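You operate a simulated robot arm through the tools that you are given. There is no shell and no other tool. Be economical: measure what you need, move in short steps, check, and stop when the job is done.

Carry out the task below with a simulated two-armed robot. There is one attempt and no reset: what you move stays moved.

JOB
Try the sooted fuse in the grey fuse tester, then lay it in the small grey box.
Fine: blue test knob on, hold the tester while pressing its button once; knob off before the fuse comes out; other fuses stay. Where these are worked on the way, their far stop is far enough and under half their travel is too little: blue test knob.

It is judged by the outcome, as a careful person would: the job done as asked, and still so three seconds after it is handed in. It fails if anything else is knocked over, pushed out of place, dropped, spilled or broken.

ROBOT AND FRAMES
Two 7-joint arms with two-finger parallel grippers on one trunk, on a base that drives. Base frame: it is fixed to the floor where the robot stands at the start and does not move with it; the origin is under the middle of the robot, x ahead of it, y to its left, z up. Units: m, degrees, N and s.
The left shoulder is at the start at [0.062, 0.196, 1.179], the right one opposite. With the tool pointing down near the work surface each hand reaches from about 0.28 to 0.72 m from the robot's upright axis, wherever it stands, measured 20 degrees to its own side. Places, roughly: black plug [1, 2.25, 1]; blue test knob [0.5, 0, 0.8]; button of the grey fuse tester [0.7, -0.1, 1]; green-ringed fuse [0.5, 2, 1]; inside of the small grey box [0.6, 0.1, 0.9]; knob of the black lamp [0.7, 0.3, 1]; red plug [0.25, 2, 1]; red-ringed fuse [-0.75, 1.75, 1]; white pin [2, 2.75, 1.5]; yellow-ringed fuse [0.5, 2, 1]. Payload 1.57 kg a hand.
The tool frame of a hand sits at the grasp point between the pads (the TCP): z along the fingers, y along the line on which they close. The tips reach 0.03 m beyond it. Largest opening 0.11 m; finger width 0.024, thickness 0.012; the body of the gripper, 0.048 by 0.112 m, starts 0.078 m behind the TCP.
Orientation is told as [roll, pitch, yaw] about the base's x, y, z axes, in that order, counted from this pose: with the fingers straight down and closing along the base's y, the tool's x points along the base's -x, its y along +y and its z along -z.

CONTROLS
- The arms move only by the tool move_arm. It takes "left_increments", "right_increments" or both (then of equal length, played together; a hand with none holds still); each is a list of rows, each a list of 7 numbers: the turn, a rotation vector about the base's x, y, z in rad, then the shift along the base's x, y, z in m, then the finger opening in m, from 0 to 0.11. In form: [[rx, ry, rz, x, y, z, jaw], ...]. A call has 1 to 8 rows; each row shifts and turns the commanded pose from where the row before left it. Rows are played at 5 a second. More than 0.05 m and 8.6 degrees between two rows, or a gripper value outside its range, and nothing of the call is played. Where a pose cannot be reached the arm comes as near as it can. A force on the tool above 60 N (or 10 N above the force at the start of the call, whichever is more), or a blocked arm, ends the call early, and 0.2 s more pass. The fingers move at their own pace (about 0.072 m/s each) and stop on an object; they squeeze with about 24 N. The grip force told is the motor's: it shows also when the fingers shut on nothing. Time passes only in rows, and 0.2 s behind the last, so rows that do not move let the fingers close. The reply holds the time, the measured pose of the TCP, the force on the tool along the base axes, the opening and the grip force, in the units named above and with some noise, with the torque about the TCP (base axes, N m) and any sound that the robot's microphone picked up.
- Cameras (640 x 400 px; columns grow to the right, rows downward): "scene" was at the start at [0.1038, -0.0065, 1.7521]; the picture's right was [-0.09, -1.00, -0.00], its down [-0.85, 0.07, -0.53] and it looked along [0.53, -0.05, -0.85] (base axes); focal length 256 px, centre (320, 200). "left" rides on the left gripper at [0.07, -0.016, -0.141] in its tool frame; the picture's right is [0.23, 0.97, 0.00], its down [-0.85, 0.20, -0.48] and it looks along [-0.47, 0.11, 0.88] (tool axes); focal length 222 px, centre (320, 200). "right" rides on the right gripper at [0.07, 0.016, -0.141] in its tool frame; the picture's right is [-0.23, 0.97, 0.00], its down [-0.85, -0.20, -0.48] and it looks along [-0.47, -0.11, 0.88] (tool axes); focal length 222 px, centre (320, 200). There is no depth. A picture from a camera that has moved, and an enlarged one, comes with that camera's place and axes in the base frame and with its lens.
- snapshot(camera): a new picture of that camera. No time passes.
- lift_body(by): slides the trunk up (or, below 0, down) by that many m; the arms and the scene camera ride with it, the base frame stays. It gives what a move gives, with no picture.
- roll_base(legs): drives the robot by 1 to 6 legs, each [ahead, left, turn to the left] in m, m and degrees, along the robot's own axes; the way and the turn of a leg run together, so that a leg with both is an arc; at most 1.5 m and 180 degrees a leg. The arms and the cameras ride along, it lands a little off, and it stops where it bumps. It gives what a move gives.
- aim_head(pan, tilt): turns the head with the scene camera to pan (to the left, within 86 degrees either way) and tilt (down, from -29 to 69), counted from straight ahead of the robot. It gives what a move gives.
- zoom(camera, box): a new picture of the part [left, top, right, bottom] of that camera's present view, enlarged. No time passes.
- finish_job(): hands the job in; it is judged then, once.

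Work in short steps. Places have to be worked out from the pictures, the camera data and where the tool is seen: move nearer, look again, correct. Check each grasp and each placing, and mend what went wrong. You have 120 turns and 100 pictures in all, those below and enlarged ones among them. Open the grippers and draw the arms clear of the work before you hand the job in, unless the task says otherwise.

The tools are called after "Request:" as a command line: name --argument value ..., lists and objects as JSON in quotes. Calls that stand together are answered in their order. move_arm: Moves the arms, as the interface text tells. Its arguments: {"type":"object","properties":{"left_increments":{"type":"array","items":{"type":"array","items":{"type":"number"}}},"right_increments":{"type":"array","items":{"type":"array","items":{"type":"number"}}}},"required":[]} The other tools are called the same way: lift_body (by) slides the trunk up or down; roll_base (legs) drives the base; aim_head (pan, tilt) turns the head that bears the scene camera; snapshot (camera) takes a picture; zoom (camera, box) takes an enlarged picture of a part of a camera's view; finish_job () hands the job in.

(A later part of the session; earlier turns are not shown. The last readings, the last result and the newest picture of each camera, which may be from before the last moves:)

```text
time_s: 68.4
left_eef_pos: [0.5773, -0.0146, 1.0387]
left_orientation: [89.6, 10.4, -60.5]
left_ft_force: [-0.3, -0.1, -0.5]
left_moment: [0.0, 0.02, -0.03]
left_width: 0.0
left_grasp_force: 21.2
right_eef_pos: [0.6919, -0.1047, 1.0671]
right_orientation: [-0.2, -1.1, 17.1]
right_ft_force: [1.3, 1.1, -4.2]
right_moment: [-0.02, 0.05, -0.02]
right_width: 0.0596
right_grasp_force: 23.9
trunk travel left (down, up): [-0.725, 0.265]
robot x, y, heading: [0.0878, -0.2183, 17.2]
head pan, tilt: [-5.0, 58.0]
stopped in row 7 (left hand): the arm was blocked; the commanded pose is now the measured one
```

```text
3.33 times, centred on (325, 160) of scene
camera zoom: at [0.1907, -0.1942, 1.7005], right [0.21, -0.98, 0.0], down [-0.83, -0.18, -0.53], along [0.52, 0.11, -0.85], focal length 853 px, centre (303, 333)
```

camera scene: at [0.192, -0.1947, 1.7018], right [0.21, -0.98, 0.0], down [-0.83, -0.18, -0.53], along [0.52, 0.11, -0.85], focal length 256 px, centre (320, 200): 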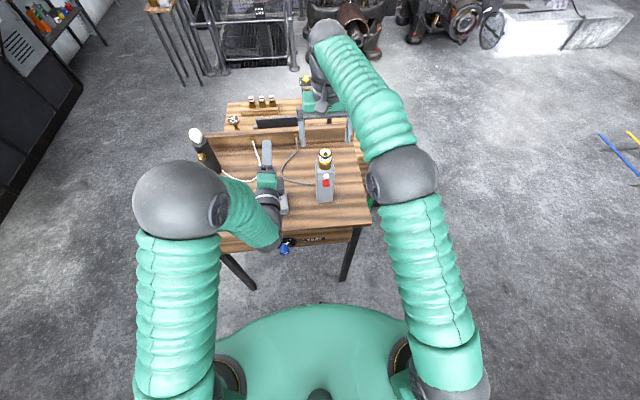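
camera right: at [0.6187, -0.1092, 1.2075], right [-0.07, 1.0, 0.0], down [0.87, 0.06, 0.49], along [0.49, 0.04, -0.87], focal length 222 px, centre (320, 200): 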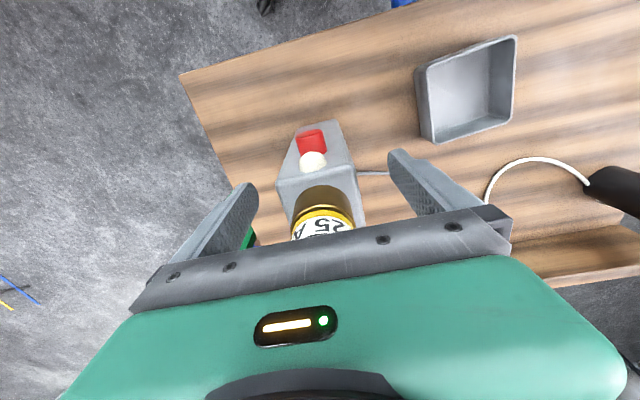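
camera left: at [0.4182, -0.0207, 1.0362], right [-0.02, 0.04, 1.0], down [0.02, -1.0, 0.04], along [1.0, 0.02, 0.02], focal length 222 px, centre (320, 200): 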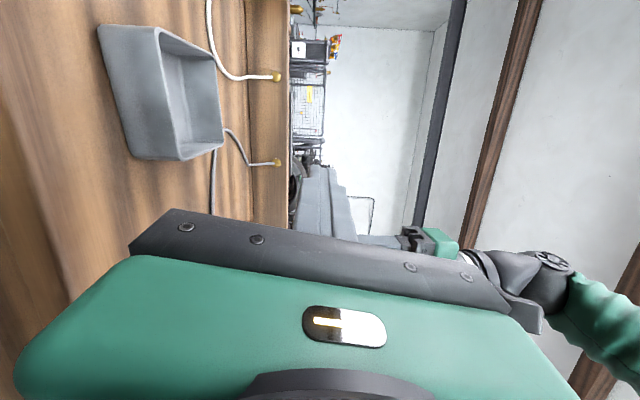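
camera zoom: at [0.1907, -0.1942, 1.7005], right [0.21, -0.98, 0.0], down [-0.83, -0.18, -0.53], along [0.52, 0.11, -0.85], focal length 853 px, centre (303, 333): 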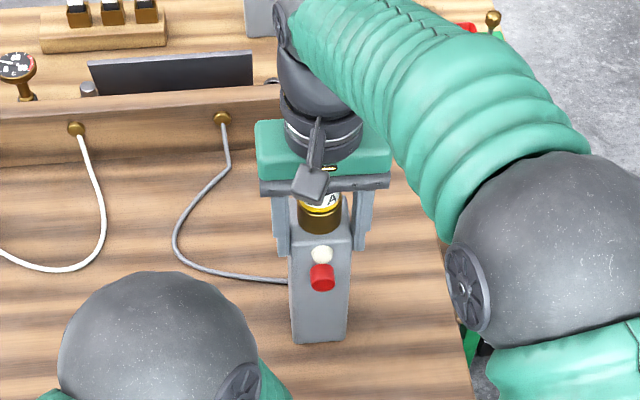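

The arm got blocked folded; I make the hand point toward the right (coming in from the left), which unfolds the wrist, and will push along the button axis.

Request:
move_arm --left_increments '[[0, 0, -0.14, -0.005, 0.005, 0, 0], [0, 0, -0.14, -0.005, 0.005, 0, 0], [0, 0, -0.14, 0, 0, 0, 0], [0, 0, -0.14, 0, 0, 0, 0], [0, 0, -0.14, 0, 0, 0, 0], [0, 0, -0.14, 0, 0, 0, 0], [0, 0, -0.14, 0, 0, 0, 0]]'

Request:
snapshot --camera "left"

```text
time_s: 69.5
left_eef_pos: [0.5479, 0.1402, 1.055]
left_orientation: [92.1, 9.1, -74.3]
left_ft_force: [-0.9, 1.1, -0.1]
left_moment: [-0.01, -0.02, 0.01]
left_width: 0.0
left_grasp_force: 21.6
right_eef_pos: [0.69, -0.1014, 1.0671]
right_orientation: [-0.3, -1.0, 17.2]
right_ft_force: [0.1, -1.1, -1.4]
right_moment: [-0.23, 0.06, 0.02]
right_width: 0.06
right_grasp_force: 24.1
trunk travel left (down, up): [-0.725, 0.265]
robot x, y, heading: [0.0885, -0.2199, 17.2]
head pan, tilt: [-5.0, 58.0]
stopped in row 5 (left hand): the arm was blocked; the commanded pose is now the measured one
```

```text
38 pictures are left
camera left: at [0.3923, 0.1733, 1.0456], right [-0.05, 0.06, 1.0], down [-0.23, -0.97, 0.04], along [0.97, -0.23, 0.07], focal length 222 px, centre (320, 200)
```

left: 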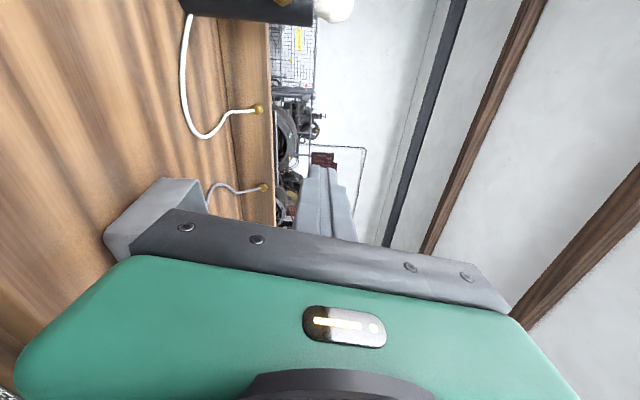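

Also limited. Since hand-down poses are easy, I'll press with the left hand tilted ~45° downward, fingers closed. First unroll the left hand.

Request:
move_arm --left_increments '[[-0.128, -0.039, 0, -0.01, 0, 0.01, 0], [-0.128, -0.039, 0, -0.01, 0, 0.01, 0], [-0.128, -0.039, 0, -0.01, 0, 0.01, 0], [-0.128, -0.039, 0, 0, 0, 0.01, 0], [-0.128, -0.039, 0, 0, 0, 0.01, 0], [-0.14, 0.0, 0, 0, 0, 0.01, 0], [-0.14, 0.0, 0, 0, 0, 0.01, 0], [-0.14, 0.0, 0, 0, 0, 0.01, 0]]'

Request:
move_arm --left_increments '[[-0.12, 0.06, 0, 0, 0, 0.01, 0], [-0.12, 0.06, 0, 0, 0, 0.01, 0], [-0.1, 0.09, 0, 0, 0, 0.01, 0], [-0.08, 0.11, 0, 0, 0, 0.01, 0], [-0.04, 0.13, 0, 0, 0, 0, 0], [-0.04, 0.13, 0, 0, 0, 0, 0], [-0.04, 0.13, 0, 0, 0, 0, 0]]'

Request:
snapshot --camera "left"

```text
time_s: 71.0
left_eef_pos: [0.4804, 0.2235, 1.1179]
left_orientation: [90.6, -38.2, -61.5]
left_ft_force: [-0.6, -0.3, -0.5]
left_moment: [-0.01, 0.02, 0.01]
left_width: 0.0003
left_grasp_force: 21.5
left hand out of reach, approached as far as the arm can: row 6, 7
right_eef_pos: [0.6879, -0.1057, 1.071]
right_orientation: [-0.4, -0.9, 17.2]
right_ft_force: [-0.3, 0.6, -5.9]
right_moment: [-0.02, 0.05, -0.02]
right_width: 0.0596
right_grasp_force: 23.9
trunk travel left (down, up): [-0.725, 0.265]
robot x, y, heading: [0.0898, -0.2176, 17.2]
head pan, tilt: [-5.0, 58.0]
stopped in row 7 (left hand): the arm was blocked; the commanded pose is now the measured one
```

```text
time_s: 71.6
left_eef_pos: [0.4615, 0.2553, 1.09]
left_orientation: [76.3, -43.8, -40.2]
left_ft_force: [0.4, -0.1, 0.9]
left_moment: [-0.04, 0.01, -0.01]
left_width: 0.0
left_grasp_force: 21.4
left hand out of reach, approached as far as the arm can: row 1, 2
right_eef_pos: [0.6854, -0.1068, 1.0727]
right_orientation: [-0.3, -1.2, 17.2]
right_ft_force: [0.0, 0.5, -5.7]
right_moment: [-0.01, 0.05, -0.03]
right_width: 0.0598
right_grasp_force: 23.7
trunk travel left (down, up): [-0.725, 0.265]
robot x, y, heading: [0.0881, -0.2193, 17.3]
head pan, tilt: [-5.0, 58.0]
stopped in row 2 (left hand): the arm was blocked; the commanded pose is now the measured one
```

```text
37 pictures are left
camera left: at [0.3229, 0.1888, 1.0545], right [-0.48, 0.71, 0.52], down [0.04, -0.58, 0.81], along [0.88, 0.41, 0.25], focal length 222 px, centre (320, 200)
```

left: 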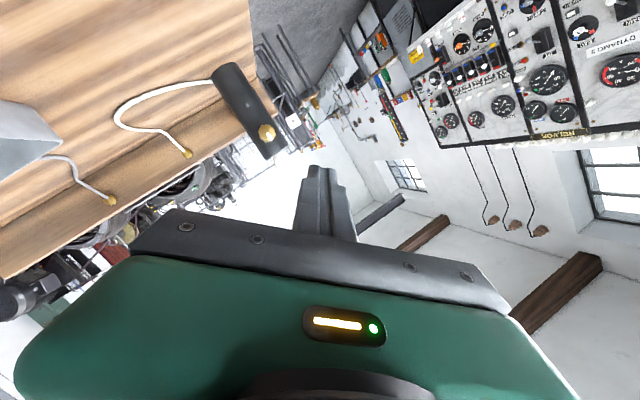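

The right hand has crept up (z force −5.8 N: it carries the tester a few mm). I lower it back and release the tester while I sort out the left arm.

Request:
move_arm --right_increments '[[0, 0, 0, 0.002, 0.001, -0.003, 0.03], [0, 0, 0, 0.002, 0.001, -0.002, 0.03]]'

Request:
snapshot --camera "scene"

```text
time_s: 72.2
left_eef_pos: [0.4644, 0.2545, 1.0891]
left_orientation: [76.1, -44.0, -40.2]
left_ft_force: [-0.4, 0.1, -0.2]
left_moment: [-0.01, -0.01, -0.02]
left_width: 0.0
left_grasp_force: 21.7
right_eef_pos: [0.69, -0.1042, 1.0667]
right_orientation: [-0.3, -1.2, 17.2]
right_ft_force: [-0.7, 0.0, -3.2]
right_moment: [0.03, 0.18, 0.02]
right_width: 0.0597
right_grasp_force: 23.8
trunk travel left (down, up): [-0.725, 0.265]
robot x, y, heading: [0.0909, -0.2217, 17.1]
head pan, tilt: [-5.0, 58.0]
```

```text
36 pictures are left
camera scene: at [0.1908, -0.1942, 1.7027], right [0.21, -0.98, 0.0], down [-0.83, -0.18, -0.53], along [0.52, 0.11, -0.85], focal length 256 px, centre (320, 200)
```

scene: 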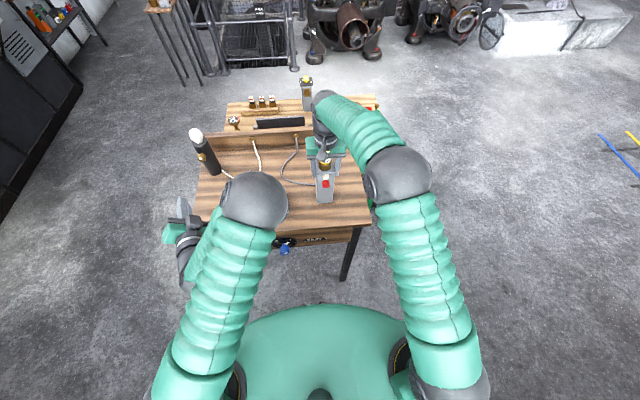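

The left elbow has swung inboard. I set the tester fully down and release it, rising straight up clear of the fuse.

Request:
move_arm --right_increments '[[0, 0, 0, 0.0005, 0, -0.0015, 0.03], [0, 0, 0, 0, 0, -0.001, 0.03]]'

Request:
move_arm --right_increments '[[0, 0, 0, 0, 0, 0, 0.11], [0, 0, 0, 0, 0, 0, 0.11], [0, 0, 0, 0, 0, 0.04, 0.11], [0, 0, 0, 0, 0, 0.05, 0.11], [0, 0, 0, 0, 0, 0.05, 0.11]]'

Request:
snapshot --camera "right"

```text
time_s: 72.8
left_eef_pos: [0.4624, 0.2525, 1.0902]
left_orientation: [76.3, -44.1, -40.4]
left_ft_force: [0.0, 0.3, 0.7]
left_moment: [0.01, 0.03, 0.0]
left_width: 0.0
left_grasp_force: 21.3
right_eef_pos: [0.6888, -0.1051, 1.0671]
right_orientation: [-0.1, -1.5, 17.1]
right_ft_force: [0.8, -1.3, 17.8]
right_moment: [0.17, 0.47, 0.09]
right_width: 0.0597
right_grasp_force: 23.8
trunk travel left (down, up): [-0.725, 0.265]
robot x, y, heading: [0.0834, -0.2194, 17.0]
head pan, tilt: [-5.0, 58.0]
```

```text
time_s: 74.0
left_eef_pos: [0.463, 0.254, 1.0877]
left_orientation: [76.2, -44.1, -40.3]
left_ft_force: [0.1, -0.4, 0.7]
left_moment: [-0.03, 0.01, 0.01]
left_width: 0.0002
left_grasp_force: 21.5
right_eef_pos: [0.6929, -0.1029, 1.204]
right_orientation: [-0.4, -1.3, 17.2]
right_ft_force: [0.1, 0.7, 0.0]
right_moment: [-0.02, 0.0, 0.03]
right_width: 0.1099
right_grasp_force: 0.1
trunk travel left (down, up): [-0.725, 0.265]
robot x, y, heading: [0.0858, -0.2247, 17.1]
head pan, tilt: [-5.0, 58.0]
```

```text
35 pictures are left
camera right: at [0.6166, -0.1083, 1.3434], right [-0.07, 1.0, 0.0], down [0.87, 0.06, 0.5], along [0.5, 0.03, -0.87], focal length 222 px, centre (320, 200)
```

right: 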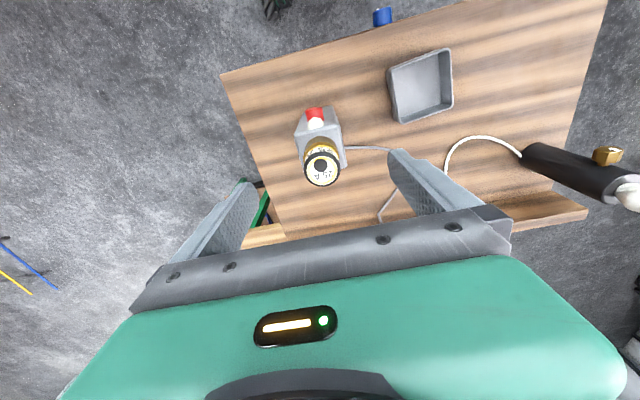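

Tester stands where it was. Now I turn the left hand to a 45° downward tilt facing the table while bringing it inward.

Request:
move_arm --left_increments '[[-0.128, 0.025, 0, 0, -0.01, 0.01, 0], [-0.128, 0.025, 0, 0, -0.01, 0.01, 0], [-0.128, 0.025, 0, 0, -0.02, 0.01, 0], [-0.128, 0.025, 0, 0, -0.02, 0.01, 0], [-0.128, 0.025, 0, 0, -0.02, 0.01, 0], [-0.128, 0.025, 0, 0, -0.02, 0.01, 0], [-0.128, 0.025, 0, 0, -0.02, 0.01, 0]]'

Request:
snapshot --camera "scene"

```text
time_s: 75.6
left_eef_pos: [0.4981, 0.1134, 1.1264]
left_orientation: [4.9, -46.3, 13.7]
left_ft_force: [-0.3, 0.8, -0.8]
left_moment: [-0.02, 0.01, 0.01]
left_width: 0.0001
left_grasp_force: 21.8
left hand out of reach, approached as far as the arm can: row 1, 2, 3
right_eef_pos: [0.6927, -0.102, 1.2023]
right_orientation: [-0.4, -1.3, 17.2]
right_ft_force: [0.1, 0.5, 0.5]
right_moment: [0.02, -0.01, -0.01]
right_width: 0.11
right_grasp_force: 0.1
trunk travel left (down, up): [-0.725, 0.265]
robot x, y, heading: [0.0895, -0.2193, 17.1]
head pan, tilt: [-5.0, 58.0]
```

```text
34 pictures are left
camera scene: at [0.1886, -0.1942, 1.7021], right [0.21, -0.98, 0.0], down [-0.83, -0.18, -0.53], along [0.52, 0.11, -0.85], focal length 256 px, centre (320, 200)
```

scene: 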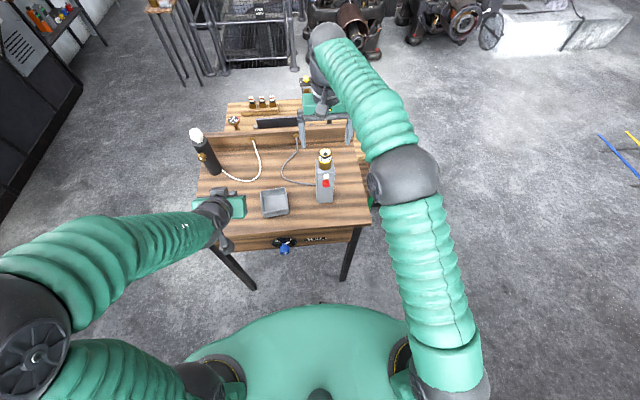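

The left arm is now relaxed, tilted 45°. I bring its closed fingertips to a spot ~5 cm in front of the button.

Request:
move_arm --left_increments '[[0, 0, 0, 0.0, -0.04, -0.014, 0], [0, 0, 0, 0.0, -0.041, -0.014, 0], [0, 0, 0, 0.015, -0.041, -0.014, 0], [0, 0, 0, 0.02, -0.041, -0.014, 0], [0, 0, 0, 0.025, -0.041, -0.014, 0], [0, 0, 0, 0.03, -0.038, -0.013, 0]]'

Request:
snapshot --camera "left"

Request:
zoom --camera "scene" --box '[260, 120, 380, 220]'

```text
refused: row 6 steps farther than a row can; nothing moved
```

```text
33 pictures are left
camera left: at [0.359, 0.0524, 1.1726], right [-0.44, 0.89, -0.11], down [0.19, 0.21, 0.96], along [0.88, 0.4, -0.26], focal length 222 px, centre (320, 200)
```

left: 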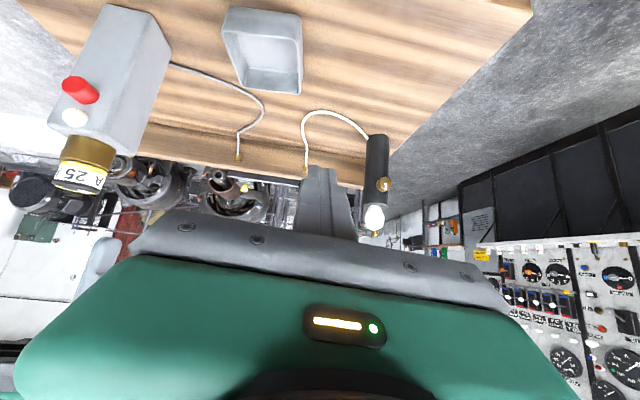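

```text
4.00 times, centred on (320, 170) of scene
camera zoom: at [0.1886, -0.1942, 1.7021], right [0.21, -0.98, 0.0], down [-0.83, -0.18, -0.53], along [0.52, 0.11, -0.85], focal length 1024 px, centre (320, 320)
```

zoom: 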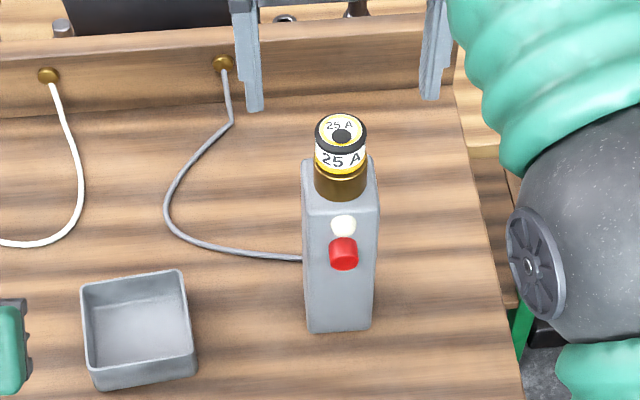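

Both cameras give the button at about (0.672,-0.111,1.02). I repeat with shorter rows.

Request:
move_arm --left_increments '[[0, 0, 0, 0.0, -0.035, -0.012, 0], [0, 0, 0, 0.0, -0.035, -0.012, 0], [0, 0, 0, 0.01, -0.035, -0.012, 0], [0, 0, 0, 0.015, -0.035, -0.012, 0], [0, 0, 0, 0.02, -0.035, -0.012, 0], [0, 0, 0, 0.02, -0.035, -0.012, 0], [0, 0, 0, 0.025, -0.035, -0.012, 0]]'

Request:
snapshot --camera "left"

Request:
zoom --camera "scene" --box '[260, 120, 380, 220]'

```text
time_s: 77.2
left_eef_pos: [0.5891, -0.1339, 1.0424]
left_orientation: [5.2, -46.1, 13.6]
left_ft_force: [0.0, 0.1, -0.7]
left_moment: [0.0, 0.02, 0.03]
left_width: 0.0
left_grasp_force: 21.3
right_eef_pos: [0.6943, -0.1055, 1.2026]
right_orientation: [-0.2, -1.1, 17.1]
right_ft_force: [-0.2, -0.7, 0.2]
right_moment: [0.04, -0.01, 0.03]
right_width: 0.1102
right_grasp_force: 0.0
trunk travel left (down, up): [-0.725, 0.265]
robot x, y, heading: [0.0862, -0.2178, 17.2]
head pan, tilt: [-5.0, 58.0]
```

```text
31 pictures are left
camera left: at [0.4514, -0.1954, 1.0877], right [-0.44, 0.89, -0.1], down [0.19, 0.21, 0.96], along [0.88, 0.4, -0.26], focal length 222 px, centre (320, 200)
```

left: 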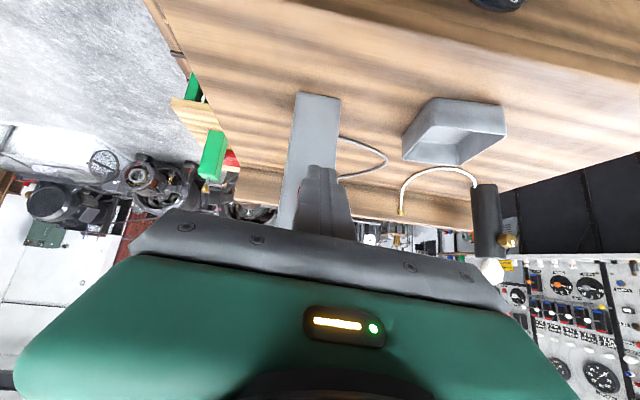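

```text
4.00 times, centred on (320, 170) of scene
camera zoom: at [0.1927, -0.1976, 1.7019], right [0.21, -0.98, 0.0], down [-0.83, -0.18, -0.53], along [0.51, 0.11, -0.85], focal length 1024 px, centre (320, 320)
```

zoom: 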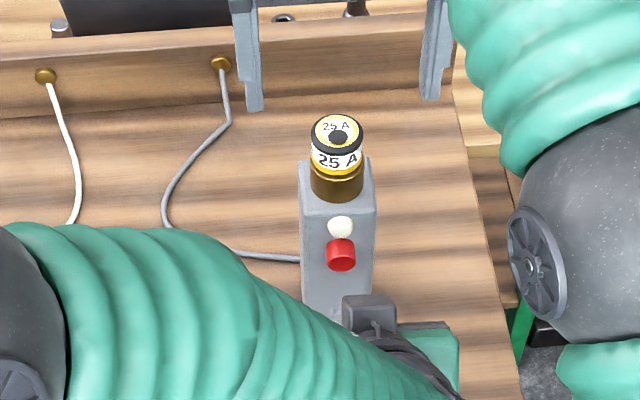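

Left fingertips are at (0.61,-0.126,1.022), on the button axis. Now the right hand goes down and grips the tester again.

Request:
move_arm --right_increments '[[0, 0, 0, 0, 0.001, -0.04, 0.11], [0, 0, 0, 0, 0.001, -0.04, 0.11], [0, 0, 0, 0, 0, -0.03, 0.11], [0, 0, 0, 0, 0, -0.027, 0.11], [0, 0, 0, 0, 0, 0, 0.07], [0, 0, 0, 0, 0, 0, 0.03], [0, 0, 0, 0, 0, 0, 0.03], [0, 0, 0, 0, 0, 0, 0.03]]'

Request:
zoom --camera "scene" --box '[260, 120, 380, 220]'

```text
time_s: 79.0
left_eef_pos: [0.589, -0.1329, 1.0414]
left_orientation: [5.0, -46.4, 13.5]
left_ft_force: [-0.3, -0.2, 0.3]
left_moment: [0.03, 0.04, 0.01]
left_width: 0.0
left_grasp_force: 21.2
right_eef_pos: [0.6932, -0.1036, 1.0667]
right_orientation: [-0.2, -1.3, 17.2]
right_ft_force: [0.4, 0.1, -0.1]
right_moment: [0.11, -0.03, -0.04]
right_width: 0.0601
right_grasp_force: 24.4
trunk travel left (down, up): [-0.725, 0.265]
robot x, y, heading: [0.0887, -0.2239, 16.9]
head pan, tilt: [-5.0, 58.0]
```

```text
4.00 times, centred on (320, 170) of scene
camera zoom: at [0.191, -0.1956, 1.7019], right [0.21, -0.98, 0.0], down [-0.83, -0.18, -0.53], along [0.52, 0.11, -0.85], focal length 1024 px, centre (320, 320)
```

zoom: 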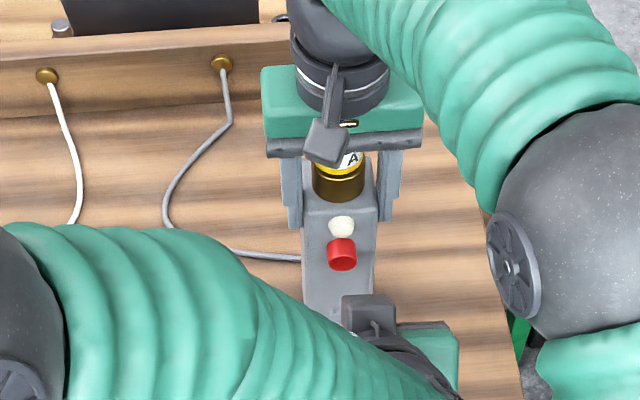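

Held. I advance the left fingertips 4.5 cm towards the button.

Request:
move_arm --left_increments '[[0, 0, 0, 0.02, 0.006, 0, 0], [0, 0, 0, 0.018, 0.0055, 0, 0], [0, 0, 0, 0.005, 0.0015, 0, 0]]'

Request:
zoom --camera "scene" --box '[260, 120, 380, 220]'

Request:
snapshot --camera "right"

```text
time_s: 79.8
left_eef_pos: [0.6326, -0.1179, 1.0416]
left_orientation: [5.0, -46.1, 13.5]
left_ft_force: [-2.2, -0.6, -0.3]
left_moment: [0.01, 0.08, 0.04]
left_width: 0.0
left_grasp_force: 21.3
right_eef_pos: [0.6937, -0.1032, 1.0649]
right_orientation: [-0.3, -1.2, 17.1]
right_ft_force: [1.3, 0.7, -0.1]
right_moment: [0.02, 0.09, 0.0]
right_width: 0.0598
right_grasp_force: 24.1
trunk travel left (down, up): [-0.725, 0.265]
robot x, y, heading: [0.0914, -0.2195, 16.9]
head pan, tilt: [-5.0, 58.0]
```

```text
4.00 times, centred on (320, 170) of scene
camera zoom: at [0.1917, -0.1952, 1.7018], right [0.21, -0.98, 0.0], down [-0.83, -0.18, -0.53], along [0.52, 0.11, -0.85], focal length 1024 px, centre (320, 320)
```

zoom: 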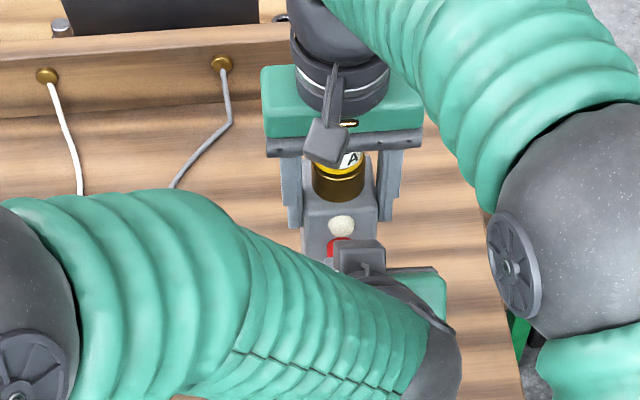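

```text
27 pictures are left
camera right: at [0.618, -0.1092, 1.2061], right [-0.07, 1.0, 0.0], down [0.87, 0.06, 0.5], along [0.5, 0.04, -0.87], focal length 222 px, centre (320, 200)
```

right: 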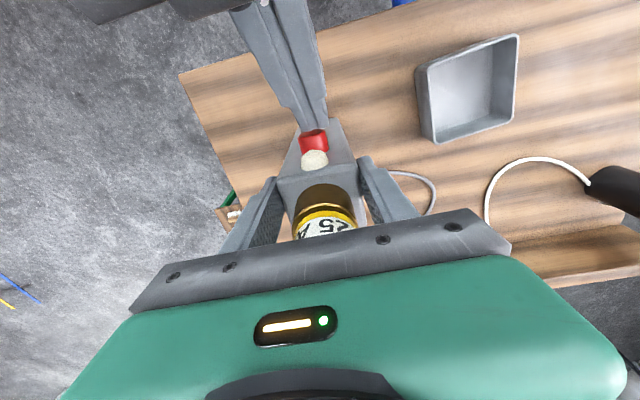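

Contact with the button (2.2 N), well centred. I press in small steps without letting go.

Request:
move_arm --left_increments '[[0, 0, 0, 0.003, 0.0009, 0, 0], [0, 0, 0, 0.003, 0.0009, 0, 0]]'

```text
time_s: 80.4
left_eef_pos: [0.637, -0.1171, 1.0423]
left_orientation: [5.0, -46.3, 13.5]
left_ft_force: [-11.5, 0.2, 2.2]
left_moment: [-0.08, 0.06, 0.09]
left_width: 0.0
left_grasp_force: 21.2
right_eef_pos: [0.6942, -0.1036, 1.0656]
right_orientation: [-0.3, -1.2, 17.1]
right_ft_force: [11.6, 0.1, -1.9]
right_moment: [0.11, -0.35, 0.06]
right_width: 0.0597
right_grasp_force: 23.8
trunk travel left (down, up): [-0.725, 0.265]
robot x, y, heading: [0.0876, -0.2241, 17.1]
head pan, tilt: [-5.0, 58.0]
heard: click
```

A click was heard and the right hand took the reaction. I look at the tester lamp while it's held.

Request:
zoom --camera "right" --box '[260, 90, 380, 250]'

Request:
move_arm --left_increments '[[0, 0, 0, -0.01, -0.003, 0, 0], [0, 0, 0, -0.03, -0.009, 0, 0], [0, 0, 0, -0.04, -0.01, 0.01, 0]]'

Request:
zoom --camera "right" --box '[260, 90, 380, 250]'

```text
2.50 times, centred on (320, 170) of right
camera zoom: at [0.6189, -0.1098, 1.2061], right [-0.07, 1.0, 0.0], down [0.86, 0.06, 0.5], along [0.5, 0.03, -0.87], focal length 555 px, centre (320, 275)
```

zoom: 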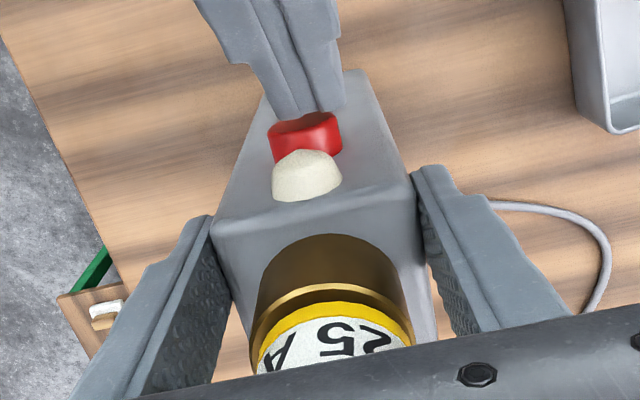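

```text
time_s: 81.2
left_eef_pos: [0.5581, -0.1292, 1.05]
left_orientation: [5.5, -46.0, 14.1]
left_ft_force: [0.4, 0.3, -0.9]
left_moment: [0.0, 0.01, 0.03]
left_width: 0.0001
left_grasp_force: 21.5
right_eef_pos: [0.6922, -0.1044, 1.0659]
right_orientation: [-0.3, -1.1, 17.2]
right_ft_force: [-1.8, -2.2, 0.6]
right_moment: [0.01, 0.18, 0.01]
right_width: 0.0596
right_grasp_force: 24.4
trunk travel left (down, up): [-0.725, 0.265]
robot x, y, heading: [0.0889, -0.221, 17.2]
head pan, tilt: [-5.0, 58.0]
```

```text
2.50 times, centred on (320, 170) of right
camera zoom: at [0.6161, -0.1095, 1.2062], right [-0.07, 1.0, 0.0], down [0.87, 0.06, 0.5], along [0.5, 0.03, -0.87], focal length 555 px, centre (320, 275)
```

zoom: 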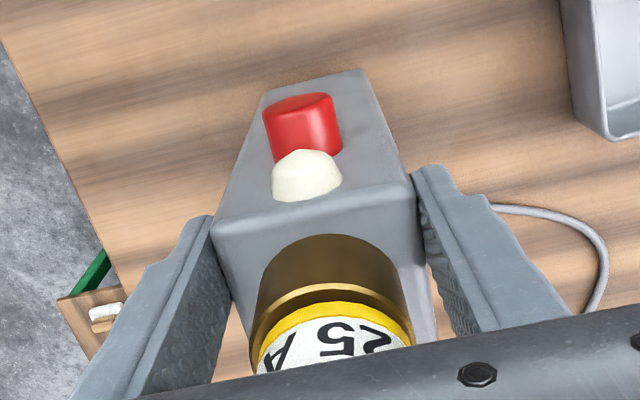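

Button was pressed once and sprang back. Now I release the tester, rise, and take the right hand aside.

Request:
move_arm --right_increments '[[0, 0, 0, 0, 0, 0, 0.11], [0, 0, 0, 0, 0, 0, 0.11], [0, 0, 0, 0, 0, 0.04, 0.11], [0, 0, 0, 0, 0, 0.05, 0.11], [0, 0, 0, 0, 0, 0.05, 0.11], [0, 0, 0, -0.01, -0.03, 0.02, 0.11], [0, 0, 0, -0.015, -0.04, 0, 0.11], [0, 0, 0, -0.015, -0.04, 0, 0.11]]'

Request:
move_arm --right_increments '[[0, 0, 0, -0.015, -0.04, 0, 0.11], [0, 0, 0, -0.015, -0.04, 0, 0.11], [0, 0, 0, -0.015, -0.04, 0, 0.11], [0, 0, 0, -0.015, -0.04, 0, 0.11]]' --left_increments '[[0, 0, 0, -0.04, 0.02, 0.01, 0], [0, 0, 0, -0.04, 0.02, 0.01, 0], [-0.042, 0.136, 0, -0.01, 0.02, 0.02, 0.05], [-0.042, 0.136, 0, -0.01, 0.02, 0.02, 0.07]]'

Request:
snapshot --camera "scene"

```text
time_s: 83.0
left_eef_pos: [0.559, -0.135, 1.0552]
left_orientation: [5.1, -46.3, 14.0]
left_ft_force: [-0.2, -0.4, 0.3]
left_moment: [0.01, 0.0, 0.03]
left_width: 0.0
left_grasp_force: 21.4
right_eef_pos: [0.6512, -0.2173, 1.2246]
right_orientation: [-0.1, -1.3, 17.2]
right_ft_force: [1.0, 0.1, 0.0]
right_moment: [0.05, -0.02, -0.06]
right_width: 0.1104
right_grasp_force: 0.1
trunk travel left (down, up): [-0.725, 0.265]
robot x, y, heading: [0.0893, -0.2233, 17.3]
head pan, tilt: [-5.0, 58.0]
```

```text
time_s: 84.0
left_eef_pos: [0.4578, -0.061, 1.1134]
left_orientation: [3.6, -30.3, 14.4]
left_ft_force: [-0.3, 0.3, -0.5]
left_moment: [-0.03, 0.03, 0.01]
left_width: 0.07
left_grasp_force: 0.6
right_eef_pos: [0.5913, -0.3739, 1.2255]
right_orientation: [-0.3, -1.3, 17.2]
right_ft_force: [0.6, -0.3, 0.3]
right_moment: [-0.05, -0.01, -0.02]
right_width: 0.1101
right_grasp_force: 0.0
trunk travel left (down, up): [-0.725, 0.265]
robot x, y, heading: [0.0914, -0.2214, 17.2]
head pan, tilt: [-5.0, 58.0]
```

```text
24 pictures are left
camera scene: at [0.1873, -0.1964, 1.7022], right [0.21, -0.98, 0.0], down [-0.83, -0.18, -0.53], along [0.52, 0.11, -0.85], focal length 256 px, centre (320, 200)
```

scene: 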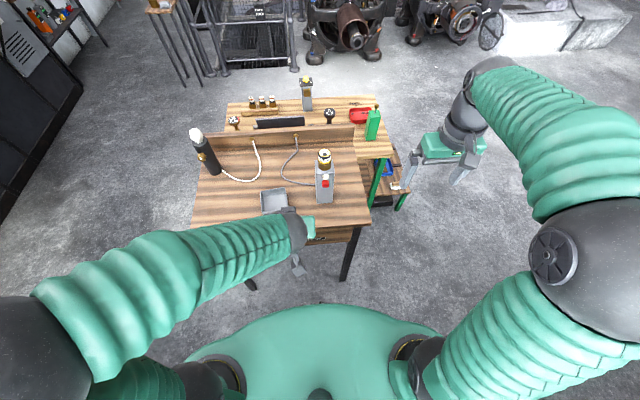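

All in place. I drive back to the earlier knob station, bring the left hand to its earlier relaxed hand-down pose, then lower the trunk.

Request:
roll_base --legs '[[-0.229, 0.002, 0]]'

Request:
move_arm --left_increments '[[-0.0388, 0.127, 0, 0.016, 0.02, 0.04, 0.07], [-0.0388, 0.127, 0, 0.016, 0.02, 0.04, 0.07], [-0.0388, 0.127, 0, 0.016, 0.022, 0.04, 0.07], [-0.0388, 0.127, 0, 0.016, 0.022, 0.04, 0.07], [0, 0, 0, 0.018, 0.024, 0.04, 0.07]]'

Request:
lift_body --by -0.4

```text
time_s: 85.7
left_eef_pos: [0.2417, -0.124, 1.1111]
left_orientation: [3.8, -29.8, 14.4]
left_ft_force: [1.3, -1.0, -0.7]
left_moment: [-0.01, -0.02, 0.06]
left_width: 0.07
left_grasp_force: 0.1
right_eef_pos: [0.3756, -0.438, 1.2247]
right_orientation: [-0.2, -1.0, 17.2]
right_ft_force: [0.6, -0.1, -0.1]
right_moment: [0.01, 0.01, 0.01]
right_width: 0.1101
right_grasp_force: 0.1
trunk travel left (down, up): [-0.725, 0.265]
robot x, y, heading: [-0.1298, -0.2851, 17.2]
head pan, tilt: [-5.0, 58.0]
```

```text
time_s: 86.9
left_eef_pos: [0.3239, -0.019, 1.3119]
left_orientation: [2.4, 0.6, 14.7]
left_ft_force: [0.5, -0.1, -0.2]
left_moment: [-0.01, 0.01, -0.02]
left_width: 0.0701
left_grasp_force: 0.0
right_eef_pos: [0.3733, -0.4371, 1.2259]
right_orientation: [-0.4, -1.1, 17.3]
right_ft_force: [-0.2, 0.2, 0.0]
right_moment: [0.0, -0.04, -0.02]
right_width: 0.11
right_grasp_force: 0.1
trunk travel left (down, up): [-0.725, 0.265]
robot x, y, heading: [-0.1307, -0.2854, 17.2]
head pan, tilt: [-5.0, 58.0]
```

```text
time_s: 90.7
left_eef_pos: [0.3222, -0.0192, 0.9121]
left_orientation: [2.5, 0.3, 14.9]
left_ft_force: [0.0, 0.2, 0.4]
left_moment: [0.02, 0.02, -0.03]
left_width: 0.0699
left_grasp_force: 0.1
right_eef_pos: [0.372, -0.4386, 0.8266]
right_orientation: [-0.2, -1.2, 17.1]
right_ft_force: [-0.2, 0.1, 0.4]
right_moment: [-0.01, 0.0, -0.01]
right_width: 0.1097
right_grasp_force: 0.2
trunk travel left (down, up): [-0.325, 0.665]
robot x, y, heading: [-0.1269, -0.2839, 17.1]
head pan, tilt: [-5.0, 58.0]
```

Same state as before. I repeat the pitch-up to horizontal.

Request:
move_arm --left_increments '[[0.0417, -0.1365, 0.005, 0.005, 0, -0.0, 0.07], [0.0417, -0.1365, 0.005, 0.005, 0, -0.0, 0.07], [0.0417, -0.1365, 0.005, 0.01, 0, -0.01, 0.07], [0.0417, -0.1365, 0.005, 0.01, 0, -0.01, 0.07], [0.0417, -0.1365, 0.005, 0.01, 0, -0.02, 0.07], [0.0417, -0.1365, 0.005, 0.01, 0, -0.02, 0.07]]'

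Request:
move_arm --left_increments '[[0.06, -0.13, 0.005, 0.01, 0, -0.02, 0.07], [0.06, -0.13, 0.005, 0.01, 0, -0.02, 0.07], [0.06, -0.13, 0.005, 0.01, 0, -0.02, 0.07], [0.06, -0.13, 0.005, 0.01, 0, -0.02, 0.07], [0.06, -0.13, 0.005, 0, 0, -0.015, 0.07]]'

Request:
move_arm --left_increments '[[0.13, 0.04, 0, 0, 0, 0, 0.07], [0.13, 0.04, 0, 0, 0, 0, 0.07], [0.13, 0.04, 0, 0, 0, 0, 0.07], [0.13, 0.04, 0, 0, 0, 0, 0.07], [0.13, 0.04, 0, 0, 0, 0, 0.07], [0.13, 0.04, 0, 0, 0, 0, 0.07]]'

Request:
snapshot --camera "left"

```text
time_s: 92.1
left_eef_pos: [0.3712, -0.0196, 0.8518]
left_orientation: [4.1, -48.6, 15.8]
left_ft_force: [-0.2, -0.8, 0.2]
left_moment: [-0.01, -0.02, -0.02]
left_width: 0.0702
left_grasp_force: 0.1
right_eef_pos: [0.3713, -0.4386, 0.8247]
right_orientation: [-0.2, -1.2, 17.2]
right_ft_force: [0.0, 0.3, 0.1]
right_moment: [0.03, -0.01, 0.03]
right_width: 0.11
right_grasp_force: 0.1
trunk travel left (down, up): [-0.325, 0.665]
robot x, y, heading: [-0.1305, -0.2852, 17.4]
head pan, tilt: [-5.0, 58.0]
```

```text
time_s: 93.3
left_eef_pos: [0.4111, -0.0192, 0.7563]
left_orientation: [88.1, -84.7, -64.7]
left_ft_force: [-0.6, 0.7, -1.2]
left_moment: [0.0, 0.02, 0.02]
left_width: 0.0697
left_grasp_force: 0.1
right_eef_pos: [0.3714, -0.4383, 0.8254]
right_orientation: [-0.2, -1.2, 17.3]
right_ft_force: [0.4, 0.2, 0.4]
right_moment: [0.01, 0.02, 0.01]
right_width: 0.1099
right_grasp_force: 0.0
trunk travel left (down, up): [-0.325, 0.665]
robot x, y, heading: [-0.1289, -0.2871, 17.5]
head pan, tilt: [-5.0, 58.0]
```

```text
time_s: 94.7
left_eef_pos: [0.4096, -0.0184, 0.7585]
left_orientation: [95.7, -37.8, -71.9]
left_ft_force: [-1.1, -0.3, 0.0]
left_moment: [0.02, 0.0, -0.01]
left_width: 0.07
left_grasp_force: 0.0
right_eef_pos: [0.3709, -0.4391, 0.8261]
right_orientation: [-0.2, -1.3, 17.2]
right_ft_force: [0.5, -0.9, -1.0]
right_moment: [0.04, -0.04, -0.01]
right_width: 0.1103
right_grasp_force: 0.0
trunk travel left (down, up): [-0.325, 0.665]
robot x, y, heading: [-0.1299, -0.2832, 17.0]
head pan, tilt: [-5.0, 58.0]
```

```text
23 pictures are left
camera left: at [0.2673, -0.0261, 0.6918], right [-0.33, 0.71, 0.63], down [-0.29, -0.71, 0.64], along [0.9, 0.03, 0.44], focal length 222 px, centre (320, 200)
```

left: 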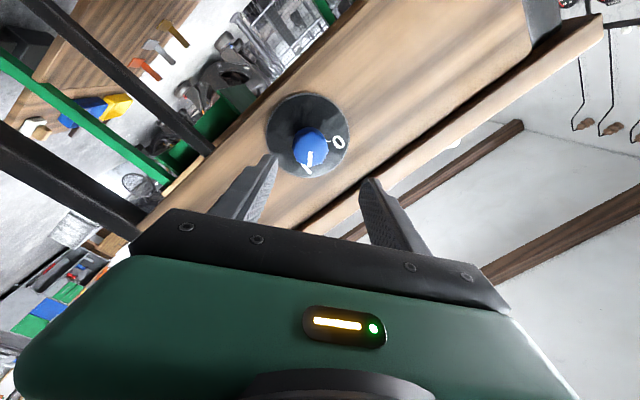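

Now roll to ≈98° with a small pointing correction, centred on the knob axis.

Request:
move_arm --left_increments '[[0.123, 0.052, -0.013, 0.001, 0.001, 0, 0.07], [0.123, 0.052, -0.013, 0.001, 0.001, 0, 0.07], [0.123, 0.052, -0.013, 0.001, 0.001, 0, 0.07], [0.123, 0.052, -0.013, 0.001, 0.001, -0.001, 0.07], [0.123, 0.052, -0.013, 0.001, 0, -0.001, 0.07], [0.123, 0.052, -0.013, 0, 0, 0, 0.07]]'

Request:
snapshot --camera "left"

```text
time_s: 96.1
left_eef_pos: [0.417, -0.0153, 0.7561]
left_orientation: [90.5, 7.9, -75.2]
left_ft_force: [0.5, -0.6, -0.5]
left_moment: [0.01, 0.03, -0.03]
left_width: 0.0701
left_grasp_force: 0.0
right_eef_pos: [0.3714, -0.4399, 0.8258]
right_orientation: [-0.2, -1.2, 17.1]
right_ft_force: [-0.1, -0.1, 0.2]
right_moment: [0.01, 0.01, -0.03]
right_width: 0.1097
right_grasp_force: 0.1
trunk travel left (down, up): [-0.325, 0.665]
robot x, y, heading: [-0.1321, -0.2868, 17.2]
head pan, tilt: [-5.0, 58.0]
```

```text
22 pictures are left
camera left: at [0.2615, 0.0184, 0.749], right [-0.03, 0.09, 1.0], down [-0.24, -0.97, 0.08], along [0.97, -0.24, 0.05], focal length 222 px, centre (320, 200)
```

left: 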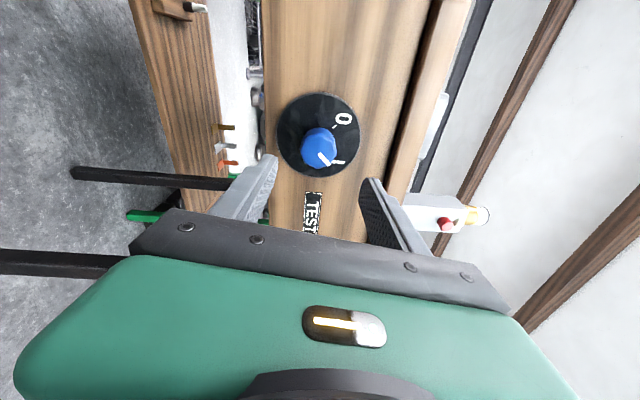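

Well aligned. I advance onto the knob and close.

Request:
move_arm --left_increments '[[0, 0, 0.015, 0.029, 0.0092, 0, 0.07], [0, 0, 0.015, 0.029, 0.0092, 0, 0.07], [0, 0, 0, 0.0225, 0.0072, 0, 0.07], [0, 0, 0, 0, 0, 0, 0.0], [0, 0, 0, 0, 0, 0, 0.0], [0, 0, 0, 0, 0, 0, 0.0]]'

Request:
zoom --camera "scene" --box '[220, 90, 320, 190]'

```text
time_s: 97.5
left_eef_pos: [0.4958, 0.0101, 0.7551]
left_orientation: [90.4, 7.7, -73.5]
left_ft_force: [1.9, -0.2, 1.2]
left_moment: [-0.39, 1.25, 0.0]
left_width: 0.0376
left_grasp_force: 43.5
right_eef_pos: [0.3713, -0.4389, 0.8259]
right_orientation: [-0.1, -1.2, 17.1]
right_ft_force: [0.2, 0.9, 0.6]
right_moment: [-0.01, 0.04, 0.01]
right_width: 0.1099
right_grasp_force: 0.0
trunk travel left (down, up): [-0.325, 0.665]
robot x, y, heading: [-0.1355, -0.287, 17.1]
head pan, tilt: [-5.0, 58.0]
```

```text
4.00 times, centred on (270, 140) of scene
camera zoom: at [-0.0298, -0.2617, 1.302], right [0.21, -0.98, 0.0], down [-0.83, -0.18, -0.53], along [0.52, 0.11, -0.85], focal length 1024 px, centre (520, 440)
```

zoom: 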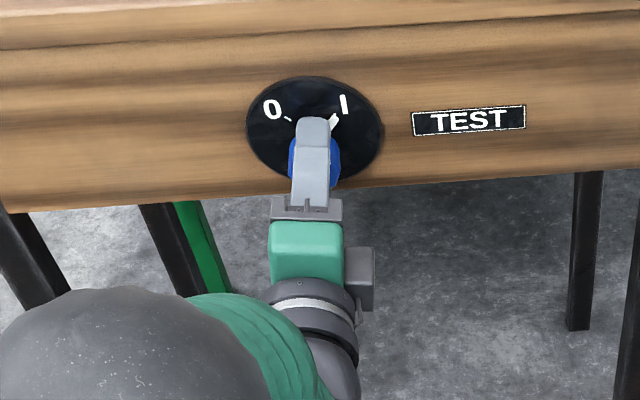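

Gripped. I turn counter-clockwise back to 0 in two calls (~92°).

Request:
move_arm --left_increments '[[-0.115, -0.035, 0, 0, 0, 0, 0], [-0.115, -0.035, 0, 0, 0, 0, 0], [-0.115, -0.035, 0, 0, 0, 0, 0], [-0.115, -0.035, 0, 0, 0, 0, 0], [-0.115, -0.035, 0, 0, 0, 0, 0], [-0.115, -0.035, 0, 0, 0, 0, 0], [-0.115, -0.035, 0, 0, 0, 0, 0]]'

Request:
move_arm --left_increments '[[-0.115, -0.035, 0, 0, 0, 0, 0], [-0.115, -0.035, 0, 0, 0, 0, 0], [-0.115, -0.035, 0, 0, 0, 0, 0], [-0.115, -0.035, 0, 0, 0, 0, 0], [-0.115, -0.035, 0, 0, 0, 0, 0], [-0.115, -0.035, 0, 0, 0, 0, 0]]'

Request:
zoom --camera "scene" --box '[220, 90, 320, 190]'

```text
time_s: 99.1
left_eef_pos: [0.4972, 0.0116, 0.7546]
left_orientation: [90.7, -40.6, -73.6]
left_ft_force: [1.4, -1.8, -9.0]
left_moment: [0.31, -0.9, -0.3]
left_width: 0.0374
left_grasp_force: 43.3
right_eef_pos: [0.3713, -0.4388, 0.8254]
right_orientation: [-0.2, -1.2, 17.2]
right_ft_force: [-0.5, 0.1, 0.1]
right_moment: [-0.02, 0.03, 0.03]
right_width: 0.1097
right_grasp_force: 0.0
trunk travel left (down, up): [-0.325, 0.665]
robot x, y, heading: [-0.1319, -0.2866, 17.2]
head pan, tilt: [-5.0, 58.0]
```

```text
time_s: 100.5
left_eef_pos: [0.4973, 0.01, 0.7552]
left_orientation: [93.0, -81.8, -75.5]
left_ft_force: [-3.4, -4.4, -6.9]
left_moment: [1.08, -0.6, 0.98]
left_width: 0.0373
left_grasp_force: 43.1
right_eef_pos: [0.3725, -0.4404, 0.825]
right_orientation: [-0.2, -1.3, 17.2]
right_ft_force: [0.2, -0.4, -0.7]
right_moment: [0.04, -0.04, 0.0]
right_width: 0.1101
right_grasp_force: 0.1
trunk travel left (down, up): [-0.325, 0.665]
robot x, y, heading: [-0.132, -0.2843, 17.1]
head pan, tilt: [-5.0, 58.0]
```

```text
4.00 times, centred on (270, 140) of scene
camera zoom: at [-0.0299, -0.2625, 1.3019], right [0.21, -0.98, 0.0], down [-0.83, -0.18, -0.53], along [0.52, 0.11, -0.85], focal length 1024 px, centre (520, 440)
```

zoom: 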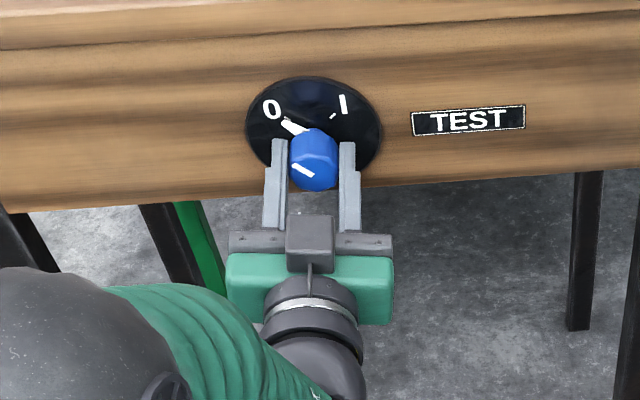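

Pointer is back at 0 and the torque shows the stop. I open, back off and verify.

Request:
move_arm --left_increments '[[0, 0, 0, 0, 0, 0, 0.07], [0, 0, 0, 0, 0, 0, 0.07], [0, 0, 0, -0.03, -0.009, 0, 0.07], [0, 0, 0, -0.04, -0.012, 0, 0.07], [0, 0, 0, -0.03, -0.009, 0, 0.07]]'

Request:
zoom --camera "scene" --box '[220, 90, 320, 190]'

```text
time_s: 101.7
left_eef_pos: [0.3962, -0.0162, 0.7565]
left_orientation: [93.4, -81.9, -75.9]
left_ft_force: [-0.2, -0.6, -0.9]
left_moment: [0.0, -0.02, 0.01]
left_width: 0.0698
left_grasp_force: 0.1
right_eef_pos: [0.3717, -0.4396, 0.8268]
right_orientation: [-0.2, -1.1, 17.2]
right_ft_force: [-1.3, 0.6, -0.1]
right_moment: [0.0, 0.01, -0.01]
right_width: 0.1101
right_grasp_force: 0.0
trunk travel left (down, up): [-0.325, 0.665]
robot x, y, heading: [-0.1356, -0.2874, 17.1]
head pan, tilt: [-5.0, 58.0]
```

```text
4.00 times, centred on (270, 140) of scene
camera zoom: at [-0.0312, -0.2617, 1.3021], right [0.21, -0.98, 0.0], down [-0.83, -0.18, -0.53], along [0.52, 0.11, -0.85], focal length 1024 px, centre (520, 440)
```

zoom: 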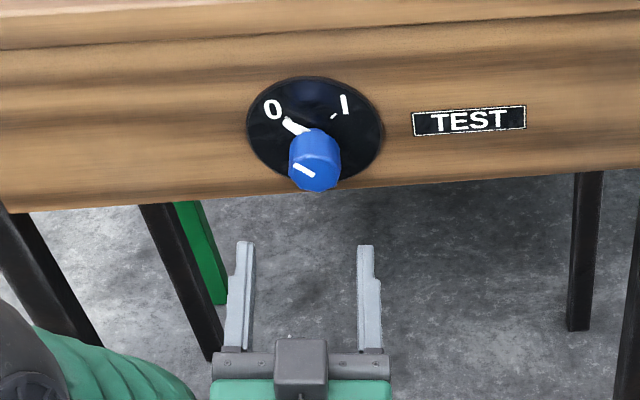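

Knob is off. Now I fold the left arm back (hand down), then raise the trunk and drive in for the fuse.

Request:
move_arm --left_increments '[[-0.055, 0.13, 0, -0.01, 0, 0.02, 0.07], [-0.055, 0.13, 0, -0.01, 0, 0.02, 0.07], [-0.055, 0.13, 0, -0.01, 0, 0.03, 0.07], [-0.055, 0.13, 0, -0.01, 0.01, 0.03, 0.07], [-0.042, 0.1365, 0, -0.01, 0.01, 0.03, 0.07], [-0.042, 0.1365, 0, -0.01, 0.01, 0.03, 0.07], [-0.042, 0.1365, 0, -0.01, 0.01, 0.02, 0.07], [-0.042, 0.1365, 0, 0, 0.01, 0.02, 0.07]]'

Request:
lift_body --by 0.4

Request:
snapshot --camera "scene"

```text
time_s: 103.5
left_eef_pos: [0.3306, 0.0367, 0.9385]
left_orientation: [4.8, -29.9, 11.4]
left_ft_force: [1.1, 0.0, -0.2]
left_moment: [0.02, 0.0, -0.01]
left_width: 0.07
left_grasp_force: 0.1
left hand out of reach, approached as far as the arm can: row 5
right_eef_pos: [0.3711, -0.4389, 0.8268]
right_orientation: [-0.3, -1.2, 17.2]
right_ft_force: [0.7, 0.4, -0.3]
right_moment: [0.01, 0.01, -0.01]
right_width: 0.1101
right_grasp_force: 0.2
trunk travel left (down, up): [-0.325, 0.665]
robot x, y, heading: [-0.1329, -0.2869, 17.1]
head pan, tilt: [-5.0, 58.0]
```

```text
time_s: 107.3
left_eef_pos: [0.3306, 0.0368, 1.3383]
left_orientation: [5.0, -30.0, 11.5]
left_ft_force: [0.6, 0.0, 0.3]
left_moment: [0.0, -0.01, 0.04]
left_width: 0.0701
left_grasp_force: 0.1
right_eef_pos: [0.3712, -0.4385, 1.2261]
right_orientation: [-0.1, -1.3, 17.2]
right_ft_force: [-0.5, -0.1, -0.3]
right_moment: [0.0, 0.02, 0.01]
right_width: 0.1101
right_grasp_force: 0.0
trunk travel left (down, up): [-0.725, 0.265]
robot x, y, heading: [-0.13, -0.2867, 17.1]
head pan, tilt: [-5.0, 58.0]
```

```text
18 pictures are left
camera scene: at [-0.0306, -0.2614, 1.702], right [0.21, -0.98, 0.0], down [-0.83, -0.18, -0.53], along [0.52, 0.11, -0.85], focal length 256 px, centre (320, 200)
```

scene: 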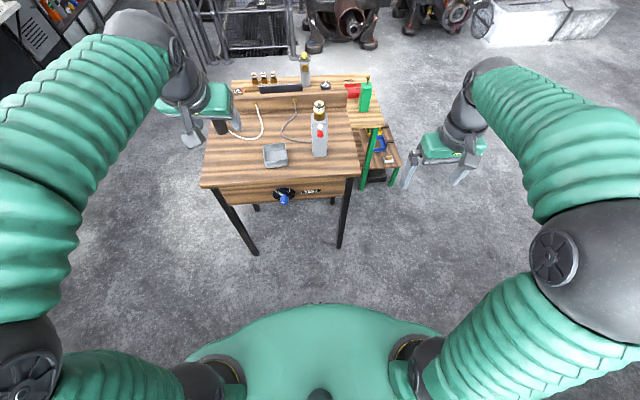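

I drive in again and bring the right hand over the fuse, half closed.

Request:
roll_base --legs '[[0.229, -0.002, 0]]'

Request:
move_arm --right_increments '[[0, 0, 0, 0.015, 0.0386, 0, 0.08], [0, 0, 0, 0.015, 0.0386, 0, 0.08], [0, 0, 0, 0.015, 0.0386, 0, 0.08], [0, 0, 0, 0.015, 0.0386, 0, 0.08], [0, 0, 0, 0.015, 0.0386, 0, 0.08], [0, 0, 0, 0.015, 0.0386, 0, 0.08], [0, 0, 0, 0.014, 0.0386, 0, 0.08]]'

Request:
snapshot --camera "right"

```text
time_s: 109.1
left_eef_pos: [0.5471, 0.0984, 1.3397]
left_orientation: [5.0, -30.2, 11.3]
left_ft_force: [-0.3, -0.2, 0.7]
left_moment: [-0.02, 0.01, -0.01]
left_width: 0.07
left_grasp_force: 0.0
right_eef_pos: [0.5851, -0.3768, 1.228]
right_orientation: [-0.2, -1.4, 16.9]
right_ft_force: [0.2, -0.1, 0.6]
right_moment: [0.0, 0.01, -0.01]
right_width: 0.1101
right_grasp_force: 0.0
trunk travel left (down, up): [-0.725, 0.265]
robot x, y, heading: [0.088, -0.2211, 16.7]
head pan, tilt: [-5.0, 58.0]
```

```text
time_s: 110.7
left_eef_pos: [0.5521, 0.1037, 1.3373]
left_orientation: [4.8, -29.9, 11.2]
left_ft_force: [0.3, 0.0, 0.9]
left_moment: [-0.01, 0.0, -0.01]
left_width: 0.07
left_grasp_force: 0.1
right_eef_pos: [0.6934, -0.1049, 1.2246]
right_orientation: [-0.4, -1.1, 16.9]
right_ft_force: [0.9, -0.2, -0.3]
right_moment: [-0.03, 0.05, 0.01]
right_width: 0.0801
right_grasp_force: 0.0
trunk travel left (down, up): [-0.725, 0.265]
robot x, y, heading: [0.0855, -0.2208, 16.9]
head pan, tilt: [-5.0, 58.0]
```

```text
17 pictures are left
camera right: at [0.6192, -0.1091, 1.3647], right [-0.07, 1.0, 0.0], down [0.87, 0.06, 0.5], along [0.49, 0.03, -0.87], focal length 222 px, centre (320, 200)
```

right: 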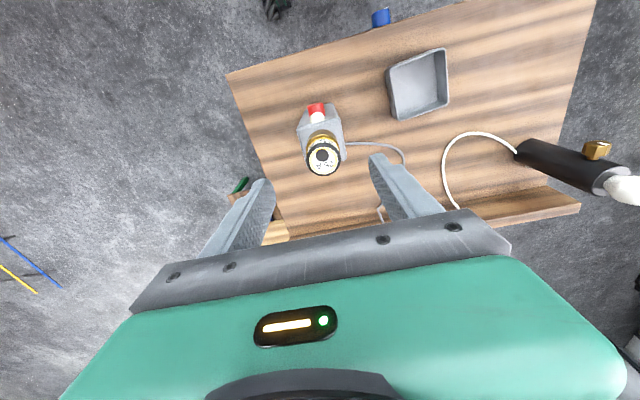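

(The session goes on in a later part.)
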